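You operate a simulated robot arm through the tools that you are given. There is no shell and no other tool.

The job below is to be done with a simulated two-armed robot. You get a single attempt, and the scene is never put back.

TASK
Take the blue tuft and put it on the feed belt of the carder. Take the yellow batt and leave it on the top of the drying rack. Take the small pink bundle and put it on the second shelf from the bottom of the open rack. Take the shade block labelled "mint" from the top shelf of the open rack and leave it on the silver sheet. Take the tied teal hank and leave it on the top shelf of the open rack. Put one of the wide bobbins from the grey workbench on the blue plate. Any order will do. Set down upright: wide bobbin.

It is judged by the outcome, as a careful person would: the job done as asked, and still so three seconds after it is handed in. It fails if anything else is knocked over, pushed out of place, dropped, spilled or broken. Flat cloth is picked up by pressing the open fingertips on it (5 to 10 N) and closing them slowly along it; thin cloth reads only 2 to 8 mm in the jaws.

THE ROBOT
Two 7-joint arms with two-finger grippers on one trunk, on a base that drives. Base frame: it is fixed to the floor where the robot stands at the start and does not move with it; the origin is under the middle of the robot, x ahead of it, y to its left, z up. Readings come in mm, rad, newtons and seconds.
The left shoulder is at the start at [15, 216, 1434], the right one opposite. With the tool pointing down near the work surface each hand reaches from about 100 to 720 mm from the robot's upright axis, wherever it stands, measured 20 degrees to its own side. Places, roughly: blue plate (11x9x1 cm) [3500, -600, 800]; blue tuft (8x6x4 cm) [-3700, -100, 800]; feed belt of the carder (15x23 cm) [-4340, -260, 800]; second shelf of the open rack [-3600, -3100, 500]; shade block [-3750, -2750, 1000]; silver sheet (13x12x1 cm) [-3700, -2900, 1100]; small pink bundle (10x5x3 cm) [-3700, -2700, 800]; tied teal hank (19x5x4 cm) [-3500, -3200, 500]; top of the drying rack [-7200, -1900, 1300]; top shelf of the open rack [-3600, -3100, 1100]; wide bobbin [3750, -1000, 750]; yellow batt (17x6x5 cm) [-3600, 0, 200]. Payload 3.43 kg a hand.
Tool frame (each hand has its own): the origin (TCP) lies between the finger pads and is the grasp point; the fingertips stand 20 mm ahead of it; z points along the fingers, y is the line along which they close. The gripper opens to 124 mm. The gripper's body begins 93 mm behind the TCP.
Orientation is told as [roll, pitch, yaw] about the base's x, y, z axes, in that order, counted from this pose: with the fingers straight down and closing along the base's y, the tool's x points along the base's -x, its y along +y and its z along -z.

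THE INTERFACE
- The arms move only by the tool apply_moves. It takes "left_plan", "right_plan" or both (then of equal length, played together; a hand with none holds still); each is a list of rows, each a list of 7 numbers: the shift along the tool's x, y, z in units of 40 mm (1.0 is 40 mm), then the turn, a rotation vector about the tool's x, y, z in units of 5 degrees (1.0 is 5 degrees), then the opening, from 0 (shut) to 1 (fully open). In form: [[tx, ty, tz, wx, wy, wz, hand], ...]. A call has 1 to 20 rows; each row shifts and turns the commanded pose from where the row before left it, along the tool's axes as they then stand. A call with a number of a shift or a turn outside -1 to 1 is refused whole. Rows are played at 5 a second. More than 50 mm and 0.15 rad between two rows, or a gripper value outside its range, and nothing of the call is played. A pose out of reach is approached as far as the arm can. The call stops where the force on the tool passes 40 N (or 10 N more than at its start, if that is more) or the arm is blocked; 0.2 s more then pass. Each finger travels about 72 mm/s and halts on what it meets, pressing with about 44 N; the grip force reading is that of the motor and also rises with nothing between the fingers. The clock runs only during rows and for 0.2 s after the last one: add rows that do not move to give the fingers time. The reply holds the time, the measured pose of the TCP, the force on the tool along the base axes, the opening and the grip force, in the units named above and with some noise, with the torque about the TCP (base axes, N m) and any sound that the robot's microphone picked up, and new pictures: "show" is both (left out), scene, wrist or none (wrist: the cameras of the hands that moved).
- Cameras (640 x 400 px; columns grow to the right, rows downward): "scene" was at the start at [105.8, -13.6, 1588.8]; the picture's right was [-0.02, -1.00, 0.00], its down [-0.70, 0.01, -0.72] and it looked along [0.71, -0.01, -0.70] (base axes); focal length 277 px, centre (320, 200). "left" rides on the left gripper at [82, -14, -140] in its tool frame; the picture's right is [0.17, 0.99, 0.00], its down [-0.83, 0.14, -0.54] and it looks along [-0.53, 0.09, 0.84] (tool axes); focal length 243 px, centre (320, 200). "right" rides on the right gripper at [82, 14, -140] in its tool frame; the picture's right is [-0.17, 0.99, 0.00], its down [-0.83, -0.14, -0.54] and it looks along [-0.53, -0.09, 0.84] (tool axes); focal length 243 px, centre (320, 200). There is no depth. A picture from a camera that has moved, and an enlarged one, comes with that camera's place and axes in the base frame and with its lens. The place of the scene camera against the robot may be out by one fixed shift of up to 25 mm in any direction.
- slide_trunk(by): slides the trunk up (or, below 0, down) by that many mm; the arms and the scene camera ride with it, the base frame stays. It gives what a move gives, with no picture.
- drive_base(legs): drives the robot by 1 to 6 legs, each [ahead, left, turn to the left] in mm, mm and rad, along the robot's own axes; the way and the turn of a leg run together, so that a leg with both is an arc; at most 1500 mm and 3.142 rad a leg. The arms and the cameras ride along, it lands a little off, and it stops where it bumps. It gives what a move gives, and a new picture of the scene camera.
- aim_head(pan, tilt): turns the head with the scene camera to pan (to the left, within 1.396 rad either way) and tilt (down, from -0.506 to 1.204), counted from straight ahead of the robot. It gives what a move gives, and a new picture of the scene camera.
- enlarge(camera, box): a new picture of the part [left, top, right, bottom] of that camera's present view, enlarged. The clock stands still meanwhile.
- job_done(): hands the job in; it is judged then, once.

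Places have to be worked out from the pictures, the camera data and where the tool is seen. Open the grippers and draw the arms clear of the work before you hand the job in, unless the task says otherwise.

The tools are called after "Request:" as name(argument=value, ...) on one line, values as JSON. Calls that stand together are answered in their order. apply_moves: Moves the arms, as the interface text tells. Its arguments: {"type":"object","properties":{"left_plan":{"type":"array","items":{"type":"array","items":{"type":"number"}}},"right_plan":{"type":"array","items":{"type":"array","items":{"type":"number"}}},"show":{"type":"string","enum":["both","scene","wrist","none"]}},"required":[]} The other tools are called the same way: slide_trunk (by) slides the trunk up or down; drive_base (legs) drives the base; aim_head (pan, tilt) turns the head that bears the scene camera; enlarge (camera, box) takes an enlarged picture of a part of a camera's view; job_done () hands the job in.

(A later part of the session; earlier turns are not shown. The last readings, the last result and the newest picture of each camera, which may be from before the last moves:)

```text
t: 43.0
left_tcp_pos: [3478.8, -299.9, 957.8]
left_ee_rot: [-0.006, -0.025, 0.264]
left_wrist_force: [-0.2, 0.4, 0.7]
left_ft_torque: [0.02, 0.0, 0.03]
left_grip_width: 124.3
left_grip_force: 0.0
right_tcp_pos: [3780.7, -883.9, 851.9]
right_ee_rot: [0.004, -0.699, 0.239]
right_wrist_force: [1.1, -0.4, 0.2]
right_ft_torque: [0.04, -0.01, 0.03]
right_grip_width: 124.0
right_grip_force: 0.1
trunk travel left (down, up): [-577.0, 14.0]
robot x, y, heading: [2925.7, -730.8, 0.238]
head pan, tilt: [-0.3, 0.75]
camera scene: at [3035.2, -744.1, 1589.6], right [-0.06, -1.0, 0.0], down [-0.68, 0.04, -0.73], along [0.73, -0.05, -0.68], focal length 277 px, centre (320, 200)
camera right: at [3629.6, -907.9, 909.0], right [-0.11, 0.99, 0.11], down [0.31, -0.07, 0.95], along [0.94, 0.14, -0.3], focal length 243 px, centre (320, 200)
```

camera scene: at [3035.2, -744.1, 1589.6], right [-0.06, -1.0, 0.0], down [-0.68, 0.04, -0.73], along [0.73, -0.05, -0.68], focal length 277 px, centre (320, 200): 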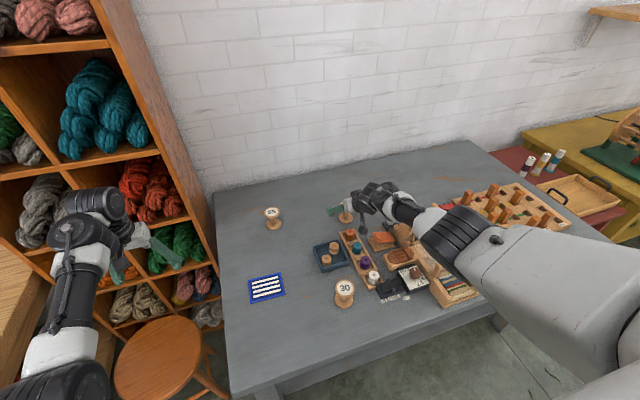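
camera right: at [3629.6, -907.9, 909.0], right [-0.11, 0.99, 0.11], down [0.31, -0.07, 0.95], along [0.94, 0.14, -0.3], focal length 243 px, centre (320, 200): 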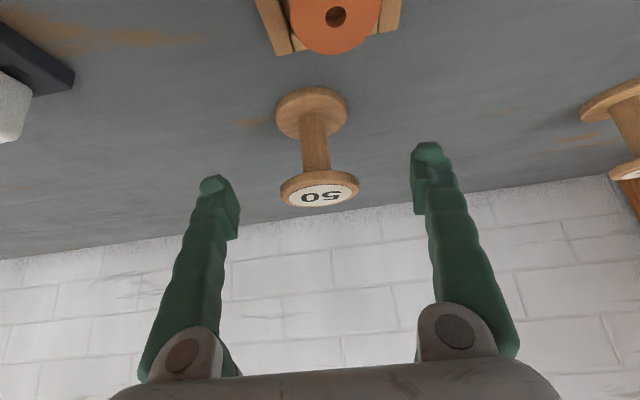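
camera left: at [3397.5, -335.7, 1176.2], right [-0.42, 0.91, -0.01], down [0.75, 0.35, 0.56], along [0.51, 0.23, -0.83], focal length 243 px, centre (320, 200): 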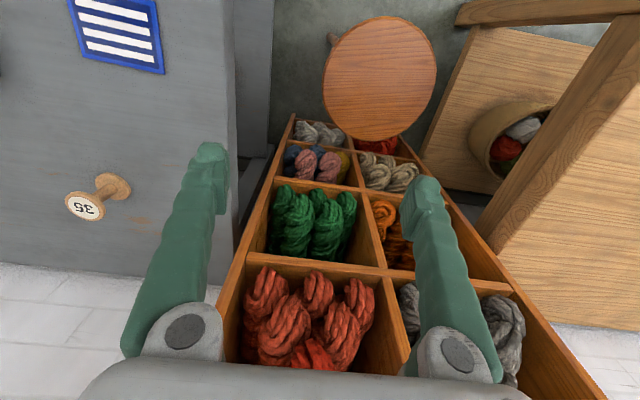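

The flange is centred between the fingers. I'll close on it.

Request:
apply_moves(right_plan=[[0, 0, 0, 0, 0, 0, 0.6], [0, 0, 0, 0, 0, 0, 0.5], [0, 0, 0, 0, 0, 0, 0.4], [0, 0, 0, 0, 0, 0, 0.3], [0, 0, 0, 0, 0, 0, 0.3]], show="wrist")

```text
t: 44.1
left_tcp_pos: [3479.0, -298.7, 956.8]
left_ee_rot: [-0.004, -0.026, 0.265]
left_wrist_force: [-0.4, 0.9, -0.7]
left_ft_torque: [0.02, -0.01, 0.0]
left_grip_width: 124.1
left_grip_force: 0.1
right_tcp_pos: [3781.2, -883.1, 852.9]
right_ee_rot: [0.002, -0.696, 0.239]
right_wrist_force: [1.0, 0.7, -0.2]
right_ft_torque: [0.0, 0.0, 0.03]
right_grip_width: 54.7
right_grip_force: 43.9
trunk travel left (down, up): [-577.0, 14.0]
robot x, y, heading: [2929.4, -730.1, 0.237]
head pan, tilt: [-0.3, 0.75]
camera right: at [3629.6, -907.6, 908.9], right [-0.11, 0.99, 0.11], down [0.32, -0.07, 0.95], along [0.94, 0.14, -0.31], focal length 243 px, centre (320, 200)
```

right: 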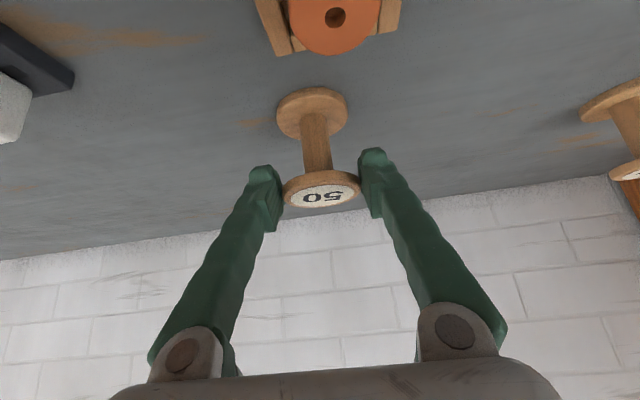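

The grip reads 54.7 mm at 44 N. I'll lift 110 mm straight up and check the bobbin hangs upright.

Request:
apply_moves(right_plan=[[-0.3, 0, -0.35, 0, 0, 0, 0.3], [-0.5, 0, -0.6, 0, 0, 0, 0.3], [-0.5, 0, -0.6, 0, 0, 0, 0.3], [-0.47, 0, -0.56, 0, 0, 0, 0.3]], show="both")

```text
t: 45.1
left_tcp_pos: [3477.6, -298.9, 956.7]
left_ee_rot: [-0.004, -0.025, 0.262]
left_wrist_force: [0.0, -0.2, 1.0]
left_ft_torque: [-0.02, 0.0, 0.01]
left_grip_width: 123.9
left_grip_force: 0.2
right_tcp_pos: [3780.6, -883.1, 964.3]
right_ee_rot: [0.0, -0.695, 0.239]
right_wrist_force: [-0.6, 0.0, -0.5]
right_ft_torque: [0.0, 0.01, 0.01]
right_grip_width: 54.8
right_grip_force: 43.7
trunk travel left (down, up): [-577.0, 14.0]
robot x, y, heading: [2928.9, -731.7, 0.236]
head pan, tilt: [-0.3, 0.75]
camera scene: at [3035.3, -743.1, 1589.6], right [-0.06, -1.0, 0.0], down [-0.68, 0.04, -0.73], along [0.73, -0.05, -0.68], focal length 277 px, centre (320, 200)
camera right: at [3628.7, -906.2, 1019.9], right [-0.11, 0.99, 0.11], down [0.32, -0.07, 0.95], along [0.94, 0.14, -0.31], focal length 243 px, centre (320, 200)
```

scene: 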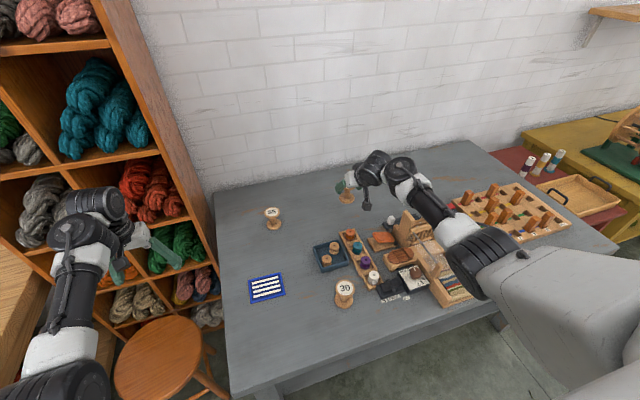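
right: 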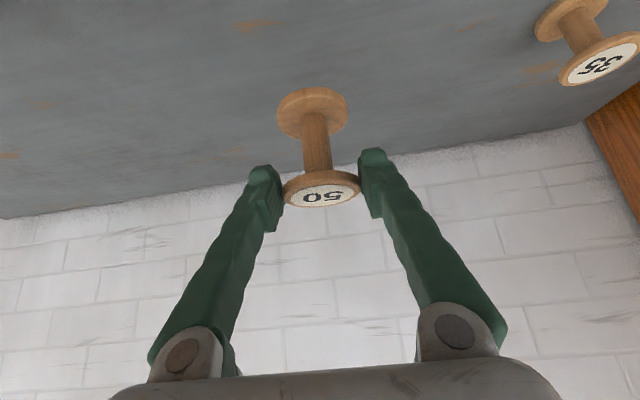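

It hangs upright and unchanged. I'll carry it across at this height to above the plate at about [3502,-590].

Request:
apply_moves(right_plan=[[0.39, 0.88, -0.328, 0, 0, 0, 0.3], [0.39, 0.88, -0.328, 0, 0, 0, 0.3], [0.39, 0.88, -0.328, 0, 0, 0, 0.3], [0.39, 0.88, -0.328, 0, 0, 0, 0.3], [0.39, 0.88, -0.328, 0, 0, 0, 0.3], [0.39, 0.88, -0.328, 0, 0, 0, 0.3], [0.39, 0.88, -0.328, 0, 0, 0, 0.3], [0.39, 0.88, -0.328, 0, 0, 0, 0.3], [0.39, 0.88, -0.328, 0, 0, 0, 0.3], [0.39, 0.88, -0.328, 0, 0, 0, 0.3]], show="both")

```text
t: 47.4
left_tcp_pos: [3477.8, -299.9, 957.1]
left_ee_rot: [-0.005, -0.024, 0.264]
left_wrist_force: [-0.3, -0.6, 0.1]
left_ft_torque: [-0.02, 0.0, 0.02]
left_grip_width: 124.0
left_grip_force: 0.1
right_tcp_pos: [3500.2, -588.3, 964.2]
right_ee_rot: [0.0, -0.695, 0.237]
right_wrist_force: [-0.2, 0.2, -1.3]
right_ft_torque: [-0.01, -0.02, 0.0]
right_grip_width: 54.6
right_grip_force: 44.0
trunk travel left (down, up): [-577.0, 14.0]
robot x, y, heading: [2929.2, -732.9, 0.239]
head pan, tilt: [-0.3, 0.75]
camera scene: at [3035.1, -741.8, 1589.6], right [-0.06, -1.0, 0.0], down [-0.68, 0.04, -0.73], along [0.73, -0.05, -0.68], focal length 277 px, centre (320, 200)
camera right: at [3347.9, -611.3, 1020.4], right [-0.11, 0.99, 0.11], down [0.32, -0.07, 0.95], along [0.94, 0.14, -0.3], focal length 243 px, centre (320, 200)
```

scene: 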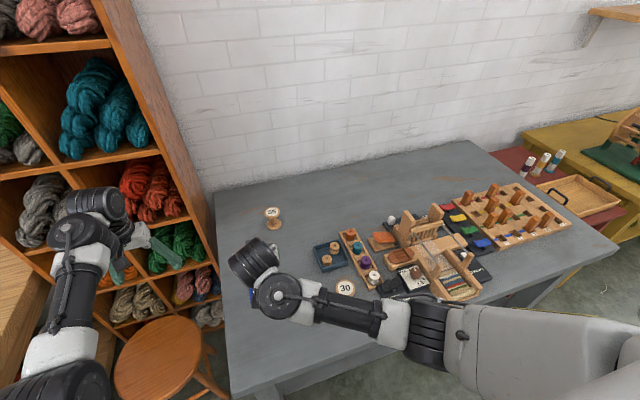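
right: 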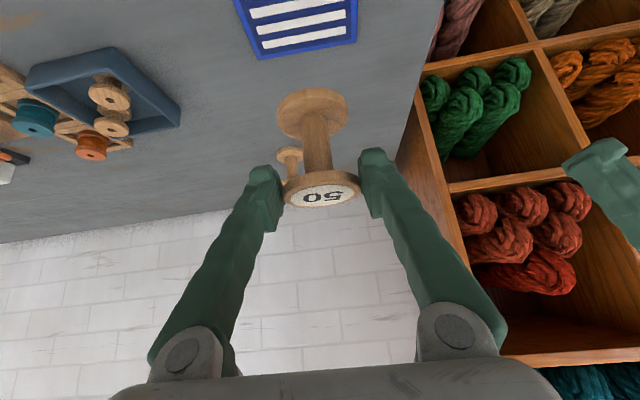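

The plate centre projects to about [3499,-588], right under the bobbin. I'll lower 88 mm and then check.

Request:
apply_moves(right_plan=[[0.47, 0, 0.56, 0, 0, 0, 0.3], [0.47, 0, 0.56, 0, 0, 0, 0.3], [0.3, 0, 0.36, 0, 0, 0, 0.3], [0.17, 0, 0.2, 0, 0, 0, 0.3]], show="wrist")

```text
t: 48.4
left_tcp_pos: [3479.1, -300.8, 957.3]
left_ee_rot: [-0.005, -0.023, 0.264]
left_wrist_force: [0.2, -0.6, -0.7]
left_ft_torque: [0.0, 0.01, -0.02]
left_grip_width: 124.2
left_grip_force: 0.1
right_tcp_pos: [3499.4, -590.3, 877.6]
right_ee_rot: [-0.001, -0.697, 0.238]
right_wrist_force: [0.2, 1.0, -0.2]
right_ft_torque: [0.01, 0.04, -0.06]
right_grip_width: 54.9
right_grip_force: 43.8
trunk travel left (down, up): [-577.0, 14.0]
robot x, y, heading: [2925.8, -733.4, 0.234]
head pan, tilt: [-0.3, 0.75]
camera right: at [3347.8, -612.7, 932.0], right [-0.11, 0.99, 0.11], down [0.32, -0.07, 0.95], along [0.94, 0.14, -0.3], focal length 243 px, centre (320, 200)
```

right: 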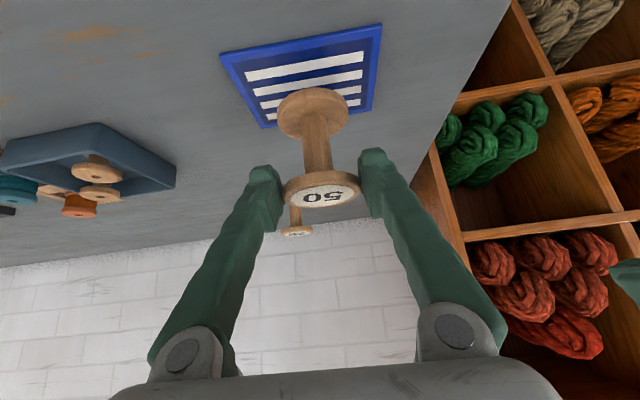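

The bobbin is about 6 mm beyond the plate centre and 15 mm above it. I'll shift back 5 mm while lowering 10 mm, then step gently until contact.

Request:
apply_moves(right_plan=[[0.13, 0, 0.06, 0, 0, 0, 0.3], [0.13, 0, 0.05, 0, 0, 0, 0.3], [0.032, 0, 0.038, 0, 0, 0, 0.3], [0, 0, 0, 0, 0, 0, 0.3]], show="wrist")

```text
t: 49.4
left_tcp_pos: [3478.7, -300.3, 957.6]
left_ee_rot: [-0.005, -0.024, 0.263]
left_wrist_force: [-0.3, 0.1, -0.4]
left_ft_torque: [0.0, 0.0, 0.01]
left_grip_width: 124.2
left_grip_force: 0.1
right_tcp_pos: [3494.8, -591.0, 863.1]
right_ee_rot: [0.0, -0.697, 0.237]
right_wrist_force: [-0.4, 0.3, -0.1]
right_ft_torque: [-0.02, 0.03, 0.0]
right_grip_width: 54.9
right_grip_force: 44.2
trunk travel left (down, up): [-577.0, 14.0]
robot x, y, heading: [2928.2, -731.3, 0.238]
head pan, tilt: [-0.3, 0.75]
camera right: at [3343.0, -614.3, 919.7], right [-0.11, 0.99, 0.11], down [0.32, -0.07, 0.95], along [0.94, 0.14, -0.31], focal length 243 px, centre (320, 200)
```

right: 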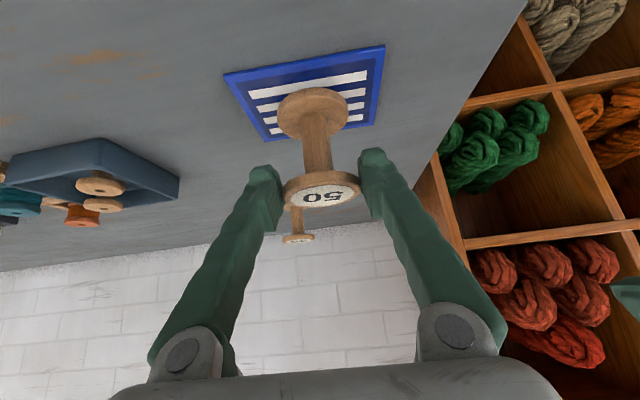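

The base is nearly at the plate surface with no force yet. I'll step down in 1.5 mm rows and read the force.

Request:
apply_moves(right_plan=[[0.024, 0, 0.029, 0, 0, 0, 0.3], [0.024, 0, 0.029, 0, 0, 0, 0.3]], show="none")

Request:
apply_moves(right_plan=[[0.024, 0, 0.029, 0, 0, 0, 0.3], [0.016, 0, 0.019, 0, 0, 0, 0.3]], show="wrist")

```text
t: 50.0
left_tcp_pos: [3479.7, -301.1, 957.4]
left_ee_rot: [-0.006, -0.024, 0.264]
left_wrist_force: [0.6, 0.7, -0.2]
left_ft_torque: [-0.01, 0.01, 0.0]
left_grip_width: 124.1
left_grip_force: 0.1
right_tcp_pos: [3495.2, -591.2, 862.4]
right_ee_rot: [0.0, -0.697, 0.238]
right_wrist_force: [-0.3, -0.3, 0.4]
right_ft_torque: [0.01, 0.03, 0.0]
right_grip_width: 54.7
right_grip_force: 43.9
trunk travel left (down, up): [-577.0, 14.0]
robot x, y, heading: [2929.2, -727.4, 0.233]
head pan, tilt: [-0.3, 0.75]
```

```text
t: 50.5
left_tcp_pos: [3476.3, -300.1, 959.2]
left_ee_rot: [-0.005, -0.026, 0.263]
left_wrist_force: [0.1, -0.4, -0.2]
left_ft_torque: [0.0, 0.01, 0.02]
left_grip_width: 124.3
left_grip_force: 0.1
right_tcp_pos: [3496.3, -597.5, 856.5]
right_ee_rot: [-0.013, -0.701, 0.25]
right_wrist_force: [-0.1, 2.9, 14.8]
right_ft_torque: [0.64, -0.25, 0.09]
right_grip_width: 54.6
right_grip_force: 43.7
trunk travel left (down, up): [-577.0, 14.0]
robot x, y, heading: [2929.4, -732.3, 0.233]
head pan, tilt: [-0.3, 0.75]
camera right: at [3343.1, -620.0, 911.6], right [-0.11, 0.99, 0.1], down [0.31, -0.06, 0.95], along [0.94, 0.14, -0.3], focal length 243 px, centre (320, 200)
```

right: 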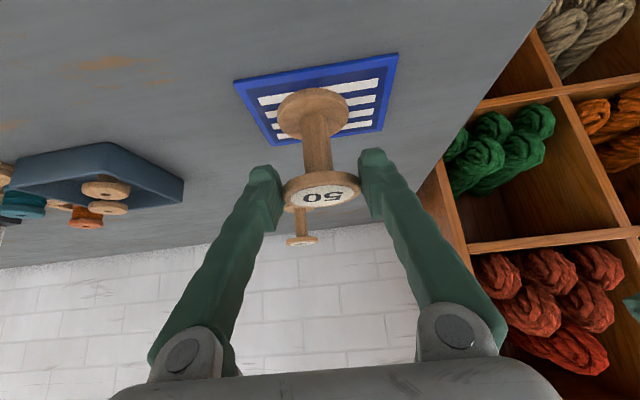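

Contact: about 15 N upward, with a small sideways give. I'll ease up 1 mm and read again before releasing.

Request:
apply_moves(right_plan=[[-0.016, 0, -0.019, 0, 0, 0, 0.3], [0, 0, 0, 0, 0, 0, 0.3]], show="both")

```text
t: 51.1
left_tcp_pos: [3477.5, -300.1, 959.0]
left_ee_rot: [-0.003, -0.026, 0.263]
left_wrist_force: [-0.4, 0.7, -0.2]
left_ft_torque: [-0.02, 0.02, 0.0]
left_grip_width: 124.2
left_grip_force: 0.2
right_tcp_pos: [3496.2, -600.8, 856.3]
right_ee_rot: [-0.023, -0.702, 0.257]
right_wrist_force: [0.4, 6.5, 23.4]
right_ft_torque: [0.54, -0.27, 0.11]
right_grip_width: 55.2
right_grip_force: 44.3
trunk travel left (down, up): [-577.0, 14.0]
robot x, y, heading: [2926.9, -734.2, 0.234]
head pan, tilt: [-0.3, 0.75]
camera scene: at [3033.0, -743.0, 1589.9], right [-0.06, -1.0, 0.0], down [-0.68, 0.04, -0.73], along [0.73, -0.05, -0.68], focal length 277 px, centre (320, 200)
camera right: at [3343.3, -623.0, 910.7], right [-0.11, 0.99, 0.09], down [0.31, -0.05, 0.95], along [0.94, 0.14, -0.3], focal length 243 px, centre (320, 200)
```

scene: 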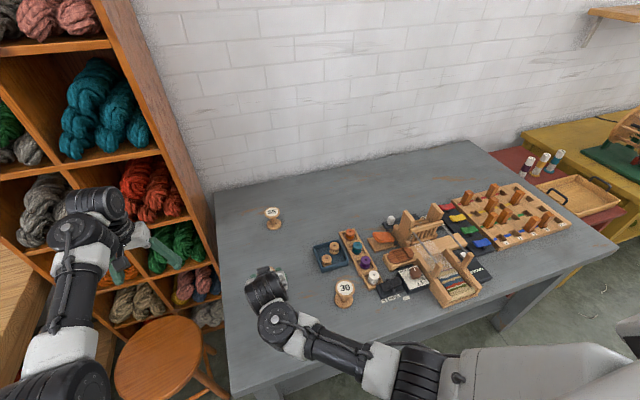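
right: 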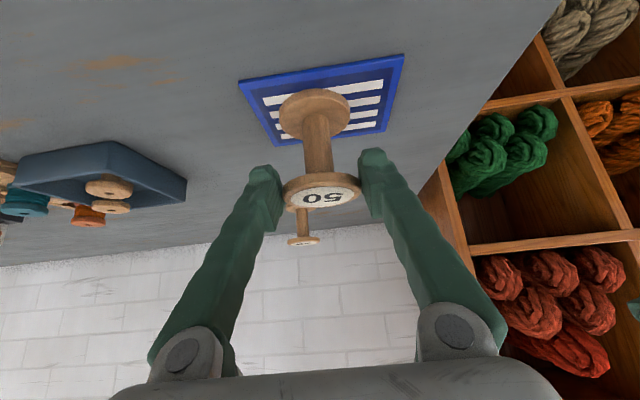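

The arm is drifting slightly under load (probably its elbow is near the bench front), but the bobbin stands on the plate. I'll release it now and raise the hand straight up.

Request:
apply_moves(right_plan=[[0, 0, 0, 0, 0, 0, 0.8], [0, 0, 0, 0, 0, 0, 1], [-0.1, 0, -0.12, 0, 0, 0, 1], [-0.2, 0, -0.24, 0, 0, 0, 1], [-0.5, 0, -0.6, 0, 0, 0, 1]], show="both")

```text
t: 52.4
left_tcp_pos: [3478.2, -300.1, 957.6]
left_ee_rot: [-0.005, -0.026, 0.263]
left_wrist_force: [-0.1, 0.6, 0.0]
left_ft_torque: [-0.02, -0.03, 0.01]
left_grip_width: 123.9
left_grip_force: 0.1
right_tcp_pos: [3494.0, -604.9, 897.7]
right_ee_rot: [-0.034, -0.688, 0.261]
right_wrist_force: [-0.4, 0.0, -0.2]
right_ft_torque: [-0.01, 0.0, -0.02]
right_grip_width: 123.8
right_grip_force: 0.0
trunk travel left (down, up): [-577.0, 14.0]
robot x, y, heading: [2928.0, -730.8, 0.242]
head pan, tilt: [-0.3, 0.75]
camera scene: at [3035.3, -743.0, 1589.6], right [-0.06, -1.0, 0.0], down [-0.68, 0.04, -0.73], along [0.73, -0.05, -0.68], focal length 277 px, centre (320, 200)
camera right: at [3342.2, -627.2, 954.3], right [-0.11, 0.99, 0.08], down [0.32, -0.04, 0.95], along [0.94, 0.13, -0.31], focal length 243 px, centre (320, 200)
```

scene: 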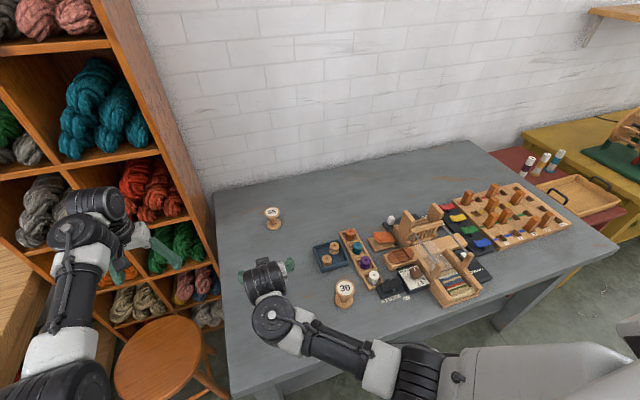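
right: 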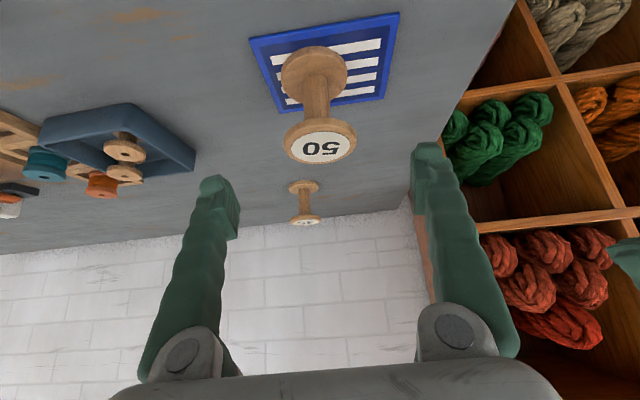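

The bobbin stands upright on the plate, released. I'll raise the right hand well clear, then back away from the bench.

Request:
apply_moves(right_plan=[[-0.4, 0, -0.48, 0, 0, 0, 1], [-0.4, 0, -0.48, 0, 0, 0, 1], [-0.4, 0, -0.48, 0, 0, 0, 1], [-0.4, 0, -0.48, 0, 0, 0, 1]], show="wrist")

Request:
drive_base(legs=[[-600, 0, 0]])

Request:
enlarge(camera="scene", box=[200, 80, 440, 230])

```text
t: 53.4
left_tcp_pos: [3478.4, -300.7, 956.6]
left_ee_rot: [-0.005, -0.025, 0.265]
left_wrist_force: [-0.1, 0.2, -0.3]
left_ft_torque: [0.0, 0.01, -0.01]
left_grip_width: 124.1
left_grip_force: 0.0
right_tcp_pos: [3493.7, -591.5, 1007.3]
right_ee_rot: [-0.001, -0.693, 0.242]
right_wrist_force: [0.2, -0.3, -0.1]
right_ft_torque: [0.0, -0.02, -0.01]
right_grip_width: 123.9
right_grip_force: 0.1
trunk travel left (down, up): [-577.0, 14.0]
robot x, y, heading: [2926.8, -733.5, 0.239]
head pan, tilt: [-0.3, 0.75]
camera right: at [3341.4, -614.3, 1062.9], right [-0.11, 0.99, 0.1], down [0.32, -0.06, 0.95], along [0.94, 0.14, -0.31], focal length 243 px, centre (320, 200)
```

right: 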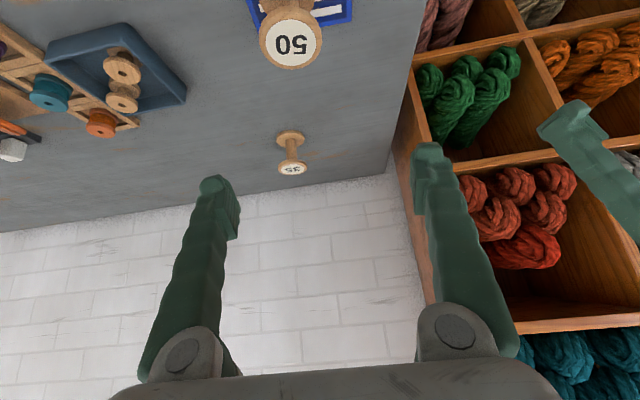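

```text
t: 57.4
left_tcp_pos: [2899.2, -439.8, 956.9]
left_ee_rot: [-0.007, -0.025, 0.266]
left_wrist_force: [-0.7, -0.7, 0.9]
left_ft_torque: [0.01, -0.01, -0.01]
left_grip_width: 124.0
left_grip_force: 0.0
right_tcp_pos: [2915.4, -732.5, 1008.2]
right_ee_rot: [-0.003, -0.697, 0.241]
right_wrist_force: [0.7, -0.6, 0.0]
right_ft_torque: [0.0, -0.01, -0.01]
right_grip_width: 124.0
right_grip_force: 0.1
trunk travel left (down, up): [-577.0, 14.0]
robot x, y, heading: [2351.6, -875.7, 0.238]
head pan, tilt: [-0.3, 0.75]
camera scene: at [2457.2, -883.3, 1589.5], right [-0.06, -1.0, 0.0], down [-0.68, 0.04, -0.73], along [0.73, -0.04, -0.68], focal length 277 px, centre (320, 200)
```

scene: 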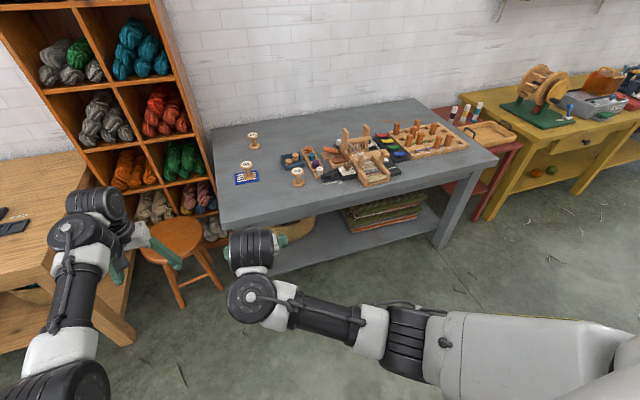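

```text
2.67 times, centred on (320, 155) of scene
camera zoom: at [2457.2, -883.3, 1589.5], right [-0.06, -1.0, 0.0], down [-0.68, 0.04, -0.73], along [0.73, -0.04, -0.68], focal length 740 px, centre (320, 320)
```

zoom: 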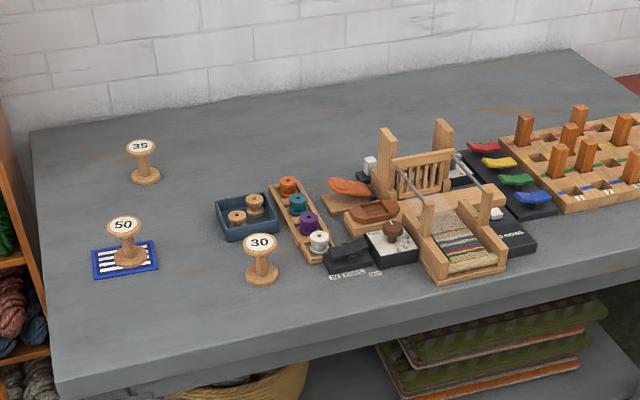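

The bobbin task is done. Now I'll back up a little more and turn around to view the rest of the workshop.

Request:
drive_base(legs=[[-300, 0, 0], [0, 0, 2.9]])

Request:
aim_head(pan=0.0, tilt=0.25)

Request:
aim_head(pan=0.9, tilt=0.3)

```text
t: 69.2
left_tcp_pos: [1417.1, -1223.9, 956.6]
left_ee_rot: [-0.004, -0.025, -3.131]
left_wrist_force: [-0.4, 0.9, 0.6]
left_ft_torque: [-0.02, 0.0, 0.0]
left_grip_width: 124.0
left_grip_force: 0.0
right_tcp_pos: [1474.3, -936.6, 1007.9]
right_ee_rot: [-0.004, -0.697, 3.129]
right_wrist_force: [0.2, 0.0, -0.3]
right_ft_torque: [0.02, 0.01, -0.02]
right_grip_width: 124.2
right_grip_force: 0.0
trunk travel left (down, up): [-577.0, 14.0]
robot x, y, heading: [2058.2, -939.9, 3.127]
head pan, tilt: [-0.3, 0.75]
camera scene: at [1954.6, -929.4, 1589.5], right [0.31, 0.95, 0.0], down [0.65, -0.21, -0.73], along [-0.7, 0.23, -0.68], focal length 277 px, centre (320, 200)
```

scene: 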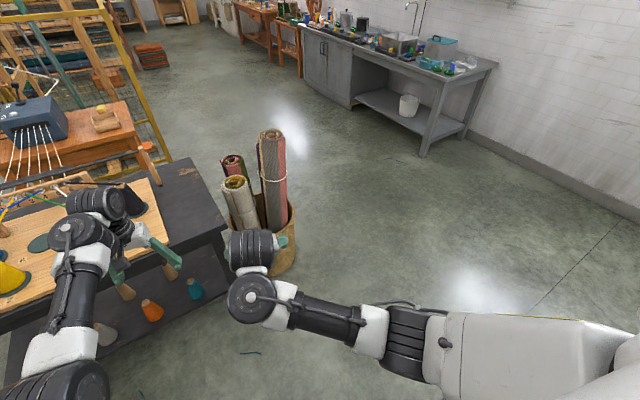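

```text
t: 70.2
left_tcp_pos: [1417.5, -1224.1, 958.5]
left_ee_rot: [-0.005, -0.025, -3.13]
left_wrist_force: [0.6, 0.5, -0.1]
left_ft_torque: [0.0, 0.01, 0.01]
left_grip_width: 124.1
left_grip_force: 0.1
right_tcp_pos: [1474.1, -935.3, 1006.3]
right_ee_rot: [-0.005, -0.697, 3.131]
right_wrist_force: [0.4, 0.1, 0.0]
right_ft_torque: [0.0, 0.01, 0.0]
right_grip_width: 124.1
right_grip_force: 0.0
trunk travel left (down, up): [-577.0, 14.0]
robot x, y, heading: [2061.6, -939.7, 3.123]
head pan, tilt: [0.0, 0.25]
camera scene: at [1940.1, -953.6, 1634.5], right [0.02, 1.0, 0.0], down [0.25, 0.0, -0.97], along [-0.97, 0.02, -0.25], focal length 277 px, centre (320, 200)
```

scene: 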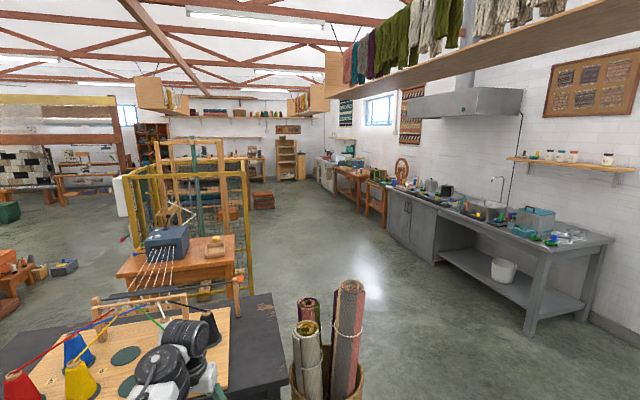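

```text
t: 71.4
left_tcp_pos: [1417.8, -1225.0, 957.2]
left_ee_rot: [-0.005, -0.026, -3.132]
left_wrist_force: [0.4, -0.2, 0.5]
left_ft_torque: [-0.01, 0.01, 0.01]
left_grip_width: 124.0
left_grip_force: 0.0
right_tcp_pos: [1473.7, -935.8, 1008.0]
right_ee_rot: [-0.004, -0.696, 3.129]
right_wrist_force: [-0.4, -0.2, 0.0]
right_ft_torque: [0.03, -0.03, 0.01]
right_grip_width: 124.1
right_grip_force: 0.0
trunk travel left (down, up): [-577.0, 14.0]
robot x, y, heading: [2054.3, -940.3, 3.128]
head pan, tilt: [0.901, 0.3]
camera scene: at [1974.2, -1027.3, 1629.9], right [-0.77, 0.63, 0.0], down [0.19, 0.23, -0.96], along [-0.61, -0.74, -0.3], focal length 277 px, centre (320, 200)
```

scene: 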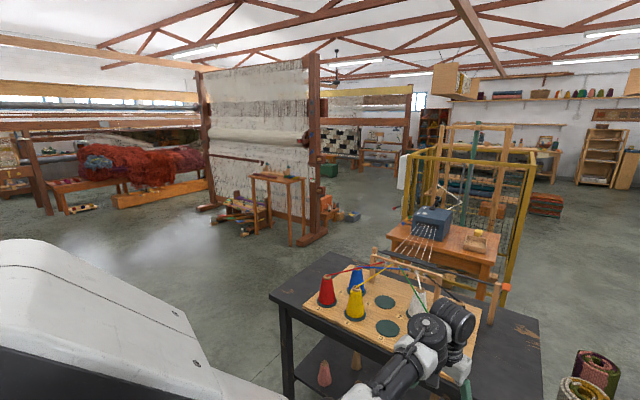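

I've swung round close to a black table with yarn cones on my front left. I'll check the left wrist camera before moving away from it.

Request:
enlarge(camera="left", box=[0, 0, 640, 400])

Request:
aim_head(pan=0.5, tilt=0.9)

```text
1.00 times, centred on (320, 200) of left (not enlarged: the box is as wide or as high as the picture)
camera zoom: at [1502.8, -1211.0, 1095.9], right [0.18, -0.98, -0.01], down [-0.82, -0.15, 0.56], along [-0.55, -0.09, -0.83], focal length 243 px, centre (320, 200)
```

zoom: 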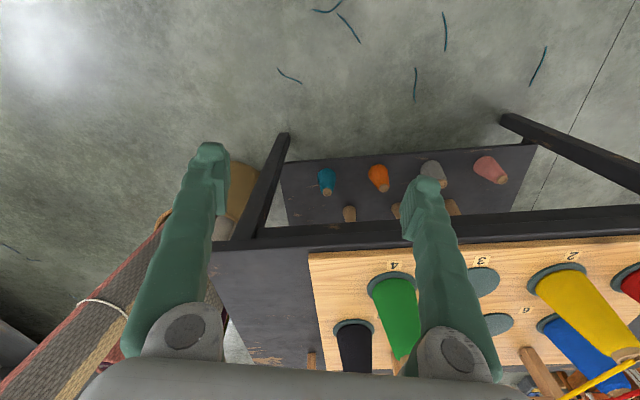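

```text
t: 72.4
left_tcp_pos: [1418.0, -1224.3, 957.8]
left_ee_rot: [-0.004, -0.024, -3.133]
left_wrist_force: [0.0, -0.2, -0.4]
left_ft_torque: [0.0, -0.03, -0.01]
left_grip_width: 123.9
left_grip_force: 0.1
right_tcp_pos: [1473.9, -935.8, 1007.3]
right_ee_rot: [-0.006, -0.697, 3.131]
right_wrist_force: [0.0, -1.5, -0.7]
right_ft_torque: [-0.01, 0.0, 0.0]
right_grip_width: 124.1
right_grip_force: 0.1
trunk travel left (down, up): [-577.0, 14.0]
robot x, y, heading: [2058.4, -945.1, 3.126]
head pan, tilt: [0.499, 0.901]
camera scene: at [1966.6, -990.3, 1577.7], right [-0.47, 0.88, 0.0], down [0.69, 0.36, -0.62], along [-0.55, -0.29, -0.78], focal length 277 px, centre (320, 200)
```

scene: 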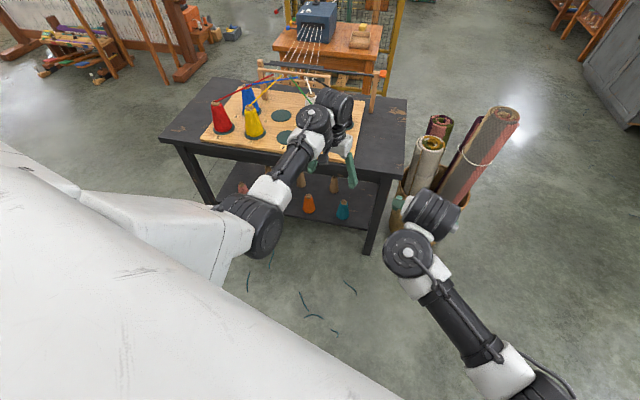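

The left fingers are above the near table edge without contact. I'll back straight out, turn to face down the corridor, and strafe right into its middle.

Request:
drive_base(legs=[[-350, 0, 0]])

Request:
drive_base(legs=[[0, -1200, 0], [0, 0, 0.25]])

Request:
aim_head(pan=0.0, tilt=0.4)

```text
t: 75.1
left_tcp_pos: [1770.0, -1229.7, 956.3]
left_ee_rot: [-0.005, -0.024, -3.129]
left_wrist_force: [0.6, 0.2, 0.4]
left_ft_torque: [0.02, -0.01, 0.0]
left_grip_width: 123.9
left_grip_force: 0.0
right_tcp_pos: [1827.2, -941.7, 1007.1]
right_ee_rot: [-0.005, -0.694, 3.13]
right_wrist_force: [-0.3, 0.1, -0.1]
right_ft_torque: [-0.05, -0.01, 0.07]
right_grip_width: 124.0
right_grip_force: 0.1
trunk travel left (down, up): [-577.0, 14.0]
robot x, y, heading: [2411.2, -949.5, 3.127]
head pan, tilt: [0.499, 0.901]
camera scene: at [2318.3, -995.5, 1577.6], right [-0.47, 0.88, 0.0], down [0.69, 0.37, -0.62], along [-0.55, -0.29, -0.78], focal length 277 px, centre (320, 200)
```

scene: 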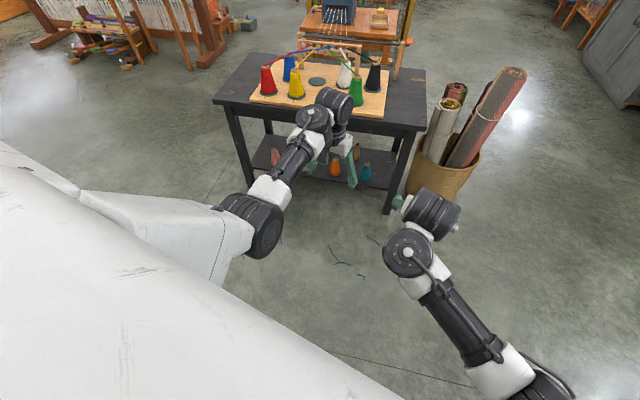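

```text
t: 92.2
left_tcp_pos: [1879.2, -188.7, 957.7]
left_ee_rot: [-0.008, -0.025, -2.889]
left_wrist_force: [-0.5, -0.1, 0.0]
left_ft_torque: [-0.04, 0.0, -0.02]
left_grip_width: 123.9
left_grip_force: 0.0
right_tcp_pos: [1865.1, 104.9, 1007.5]
right_ee_rot: [-0.006, -0.696, -2.911]
right_wrist_force: [-0.2, -0.1, -0.3]
right_ft_torque: [0.0, 0.0, 0.03]
right_grip_width: 124.1
right_grip_force: 0.1
trunk travel left (down, up): [-577.0, 14.0]
robot x, y, heading: [2432.0, 237.9, -2.916]
head pan, tilt: [0.499, 0.901]
camera scene: at [2352.3, 170.5, 1577.6], right [-0.66, 0.75, 0.0], down [0.59, 0.52, -0.62], along [-0.46, -0.41, -0.78], focal length 277 px, centre (320, 200)
```

scene: 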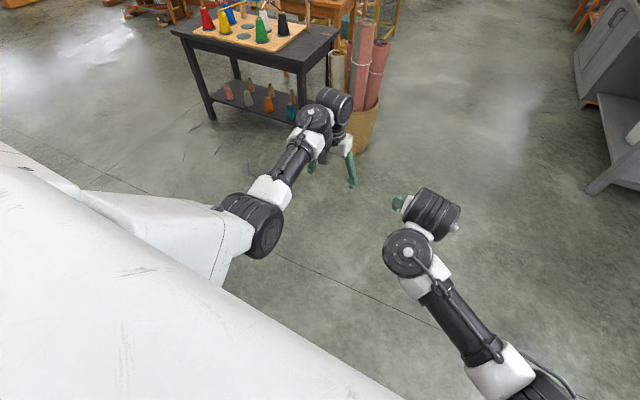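

```text
t: 93.1
left_tcp_pos: [1879.0, -187.7, 958.0]
left_ee_rot: [-0.004, -0.025, -2.889]
left_wrist_force: [-0.3, 0.1, 0.2]
left_ft_torque: [0.02, -0.03, -0.02]
left_grip_width: 123.9
left_grip_force: 0.0
right_tcp_pos: [1864.2, 105.8, 1007.2]
right_ee_rot: [-0.009, -0.697, -2.911]
right_wrist_force: [0.3, -0.4, -0.1]
right_ft_torque: [0.03, -0.01, -0.04]
right_grip_width: 124.2
right_grip_force: 0.1
trunk travel left (down, up): [-577.0, 14.0]
robot x, y, heading: [2436.1, 238.4, -2.916]
head pan, tilt: [0.0, 0.4]
camera scene: at [2318.6, 199.6, 1620.5], right [-0.23, 0.97, 0.0], down [0.38, 0.09, -0.92], along [-0.9, -0.21, -0.39], focal length 277 px, centre (320, 200)
```

scene: 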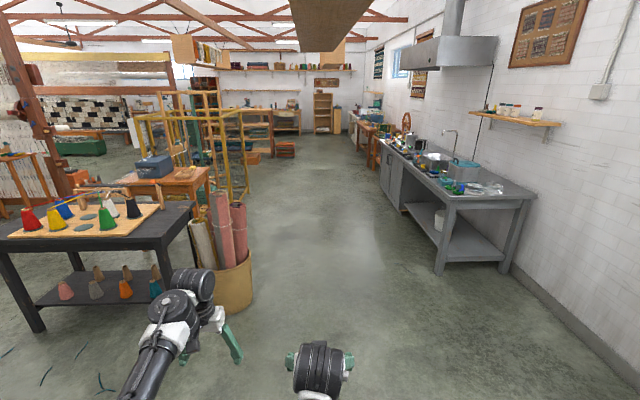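

Heading is aligned with the corridor. The basket rim is 530 mm to my left and the sink bench 1030 mm to my right, so I'll shift 250 mm right and drive down the corridor.

Request:
drive_base(legs=[[0, -250, 0], [1500, 0, 0], [1500, 0, 0]])

```text
t: 114.7
left_tcp_pos: [-1106.6, -592.9, 957.9]
left_ee_rot: [-0.005, -0.024, -2.896]
left_wrist_force: [0.1, 0.0, -0.2]
left_ft_torque: [-0.02, 0.02, 0.03]
left_grip_width: 124.1
left_grip_force: 0.1
right_tcp_pos: [-1117.3, -300.4, 1007.6]
right_ee_rot: [-0.006, -0.695, -2.92]
right_wrist_force: [0.1, 0.0, -0.4]
right_ft_torque: [0.0, 0.02, 0.04]
right_grip_width: 124.2
right_grip_force: 0.1
trunk travel left (down, up): [-577.0, 14.0]
robot x, y, heading: [-546.3, -172.9, -2.925]
head pan, tilt: [0.0, 0.4]
camera scene: at [-663.3, -208.9, 1620.6], right [-0.22, 0.98, 0.0], down [0.38, 0.08, -0.92], along [-0.9, -0.2, -0.39], focal length 277 px, centre (320, 200)
```

scene: 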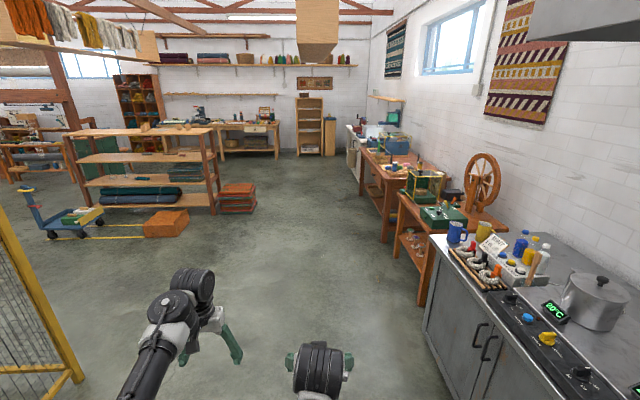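

I see the open rack on the left and the work tables along the right wall. I'll drive 1500 mm further and look at the right-hand tables.

Request:
drive_base(legs=[[1500, 0, 0]])

Request:
aim_head(pan=-0.6, tilt=0.45)

Request:
enlarge(camera="scene", box=[160, 100, 400, 250])

Request:
aim_head(pan=0.6, tilt=0.4)

Request:
enlarge(camera="scene", box=[160, 80, 400, 230])

```text
t: 123.9
left_tcp_pos: [-2565.4, -917.5, 956.8]
left_ee_rot: [-0.006, -0.024, -2.897]
left_wrist_force: [-0.2, -0.9, 0.8]
left_ft_torque: [0.01, 0.03, -0.01]
left_grip_width: 124.3
left_grip_force: 0.0
right_tcp_pos: [-2576.5, -623.8, 1007.1]
right_ee_rot: [-0.006, -0.697, -2.92]
right_wrist_force: [0.0, -0.4, -0.2]
right_ft_torque: [0.04, 0.02, 0.01]
right_grip_width: 124.1
right_grip_force: 0.0
trunk travel left (down, up): [-577.0, 14.0]
robot x, y, heading: [-2007.2, -497.9, -2.927]
head pan, tilt: [0.0, 0.4]
camera scene: at [-2121.7, -533.0, 1620.6], right [-0.22, 0.98, 0.0], down [0.38, 0.08, -0.92], along [-0.9, -0.2, -0.39], focal length 277 px, centre (320, 200)
```

scene: 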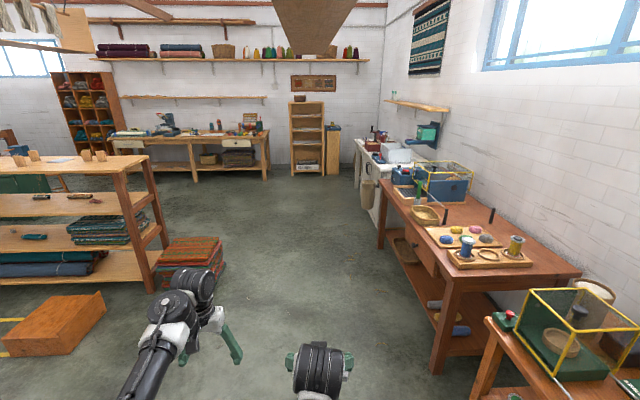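

```text
t: 124.9
left_tcp_pos: [-2564.2, -917.3, 957.1]
left_ee_rot: [-0.006, -0.024, -2.899]
left_wrist_force: [-0.6, -0.3, 0.2]
left_ft_torque: [0.0, 0.01, -0.02]
left_grip_width: 123.9
left_grip_force: 0.1
right_tcp_pos: [-2577.4, -622.9, 1007.1]
right_ee_rot: [-0.006, -0.698, -2.919]
right_wrist_force: [-0.2, -1.1, -0.3]
right_ft_torque: [0.02, 0.01, 0.01]
right_grip_width: 123.8
right_grip_force: 0.0
trunk travel left (down, up): [-577.0, 14.0]
robot x, y, heading: [-2006.0, -494.6, -2.925]
head pan, tilt: [-0.6, 0.45]
camera scene: at [-2116.7, -478.8, 1616.0], right [0.37, 0.93, 0.0], down [0.4, -0.16, -0.9], along [-0.84, 0.33, -0.44], focal length 277 px, centre (320, 200)
```

scene: 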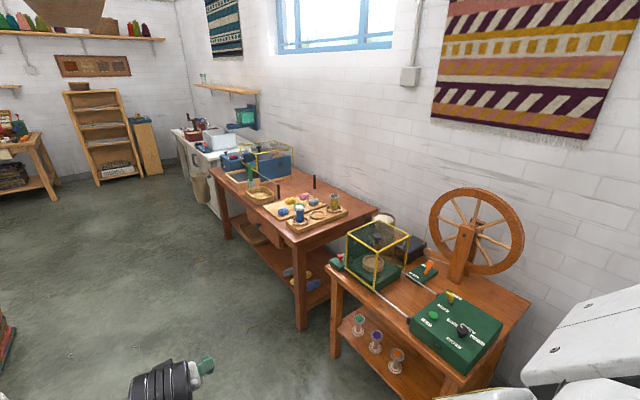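

```text
2.67 times, centred on (280, 175) of scene
camera zoom: at [-2116.7, -478.8, 1616.0], right [0.37, 0.93, 0.0], down [0.4, -0.16, -0.9], along [-0.84, 0.33, -0.44], focal length 740 px, centre (427, 267)
```

zoom: 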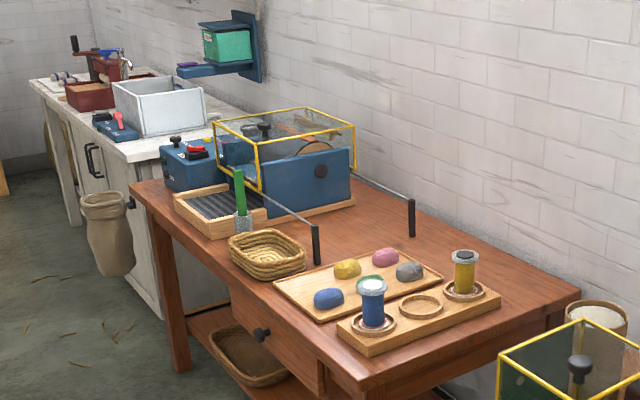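

```text
t: 126.3
left_tcp_pos: [-2565.4, -917.1, 956.2]
left_ee_rot: [-0.007, -0.026, -2.898]
left_wrist_force: [0.1, 0.3, 0.3]
left_ft_torque: [0.03, 0.0, 0.04]
left_grip_width: 124.1
left_grip_force: 0.2
right_tcp_pos: [-2576.1, -623.6, 1006.2]
right_ee_rot: [-0.007, -0.696, -2.919]
right_wrist_force: [0.3, 0.6, 0.2]
right_ft_torque: [0.02, 0.01, -0.02]
right_grip_width: 123.9
right_grip_force: 0.0
trunk travel left (down, up): [-577.0, 14.0]
robot x, y, heading: [-2009.1, -496.9, -2.919]
head pan, tilt: [0.6, 0.4]
camera scene: at [-2094.8, -580.5, 1620.6], right [-0.73, 0.68, 0.0], down [0.27, 0.28, -0.92], along [-0.63, -0.67, -0.39], focal length 277 px, centre (320, 200)
```

scene: 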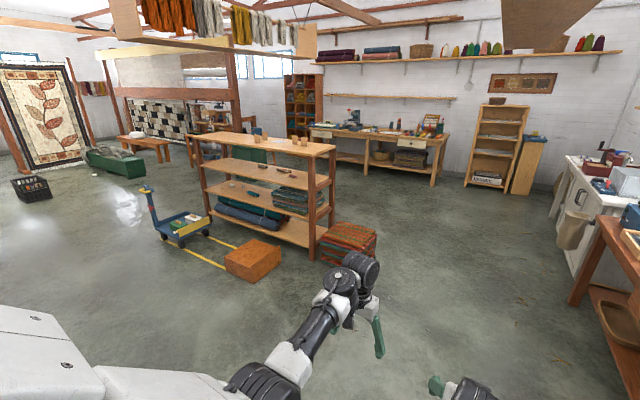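

```text
2.67 times, centred on (280, 155) of scene
camera zoom: at [-2094.8, -580.5, 1620.6], right [-0.73, 0.68, 0.0], down [0.27, 0.28, -0.92], along [-0.63, -0.67, -0.39], focal length 740 px, centre (427, 320)
```

zoom: 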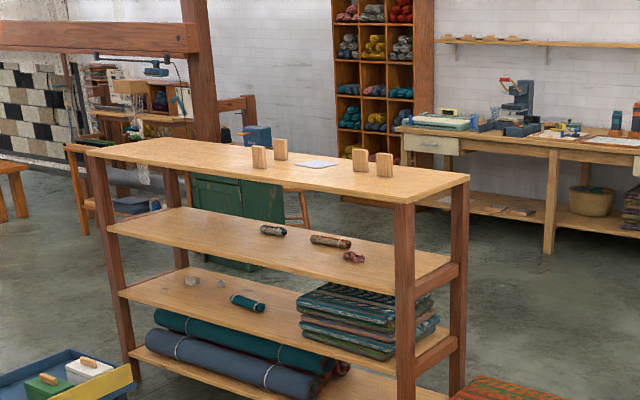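

The right table holds the carder, its feed belt (near [-4325,-258]) and the tray with the blue tuft (near [-3615,-120]); the open rack is on the left with its blocks and bundles. I'll first tuck the right arm back toward my body so it stays clear.

Request:
apply_moves(right_plan=[[0.48, -0.47, -0.4, 0, 0, 0, 1], [0.48, -0.47, -0.4, 0, 0, 0, 1], [0.48, -0.47, -0.4, 0, 0, 0, 1], [0.48, -0.47, -0.4, 0, 0, 0, 1], [0.48, -0.47, -0.4, 0, 0, 0, 1], [0.48, -0.47, -0.4, 0, 0, 0, 1], [0.48, -0.47, -0.4, 0, 0, 0, 1]], show="scene")

```text
t: 127.9
left_tcp_pos: [-2564.4, -916.6, 957.4]
left_ee_rot: [-0.005, -0.023, -2.896]
left_wrist_force: [-0.4, 0.5, 0.8]
left_ft_torque: [-0.02, 0.07, -0.03]
left_grip_width: 124.1
left_grip_force: 0.2
right_tcp_pos: [-2433.2, -455.5, 1007.9]
right_ee_rot: [-0.006, -0.696, -2.918]
right_wrist_force: [-0.7, 0.7, -0.9]
right_ft_torque: [0.01, 0.0, 0.03]
right_grip_width: 124.1
right_grip_force: 0.0
trunk travel left (down, up): [-577.0, 14.0]
robot x, y, heading: [-2007.8, -497.7, -2.918]
head pan, tilt: [0.6, 0.4]
camera scene: at [-2094.1, -579.3, 1620.7], right [-0.73, 0.68, 0.0], down [0.27, 0.28, -0.92], along [-0.63, -0.67, -0.39], focal length 277 px, centre (320, 200)
```

scene: 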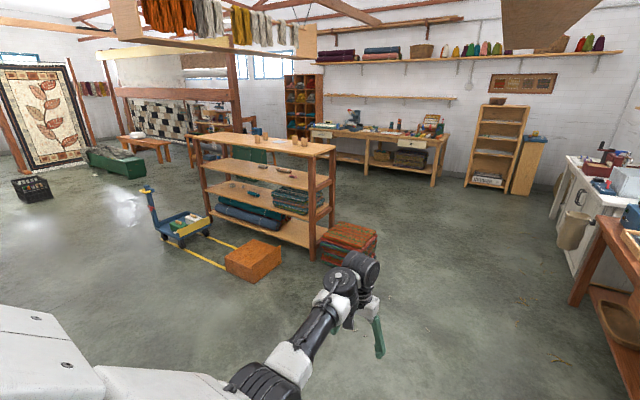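

The right hand is now 400 mm ahead, clear. I'll drive down level with the tuft and turn right to face the table, staying well back first.

Request:
drive_base(legs=[[1200, 130, 0], [0, 0, -1.555]])

Request:
aim_head(pan=0.0, tilt=0.6)

```text
t: 140.6
left_tcp_pos: [-3586.8, -335.3, 957.0]
left_ee_rot: [-0.005, -0.024, 1.839]
left_wrist_force: [-0.2, -0.2, 0.5]
left_ft_torque: [0.0, -0.01, 0.0]
left_grip_width: 124.2
left_grip_force: 0.1
right_tcp_pos: [-3123.3, -456.2, 1007.4]
right_ee_rot: [-0.004, -0.698, 1.816]
right_wrist_force: [-0.6, -0.5, 0.1]
right_ft_torque: [0.02, -0.02, 0.02]
right_grip_width: 123.8
right_grip_force: 0.1
trunk travel left (down, up): [-577.0, 14.0]
robot x, y, heading: [-3149.9, -885.0, 1.811]
head pan, tilt: [0.6, 0.4]
camera scene: at [-3227.7, -810.2, 1620.6], right [0.67, 0.75, 0.0], down [0.29, -0.26, -0.92], along [-0.69, 0.61, -0.39], focal length 277 px, centre (320, 200)
```

scene: 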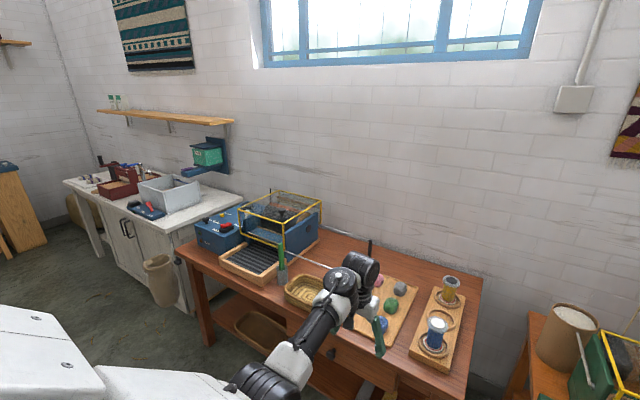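

```text
t: 141.6
left_tcp_pos: [-3587.3, -337.0, 957.9]
left_ee_rot: [-0.006, -0.025, 1.838]
left_wrist_force: [0.2, -0.7, -0.3]
left_ft_torque: [0.01, -0.01, -0.02]
left_grip_width: 123.9
left_grip_force: 0.1
right_tcp_pos: [-3124.1, -455.8, 1007.2]
right_ee_rot: [-0.007, -0.696, 1.816]
right_wrist_force: [-0.4, -0.4, -0.2]
right_ft_torque: [-0.05, -0.04, 0.0]
right_grip_width: 123.9
right_grip_force: 0.0
trunk travel left (down, up): [-577.0, 14.0]
robot x, y, heading: [-3154.7, -885.6, 1.814]
head pan, tilt: [0.0, 0.6]
camera scene: at [-3179.8, -786.1, 1602.4], right [0.97, 0.24, 0.0], down [0.14, -0.55, -0.83], along [-0.2, 0.8, -0.56], focal length 277 px, centre (320, 200)
```

scene: 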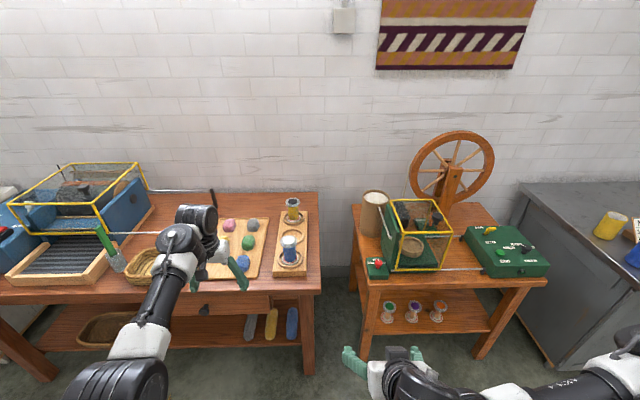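

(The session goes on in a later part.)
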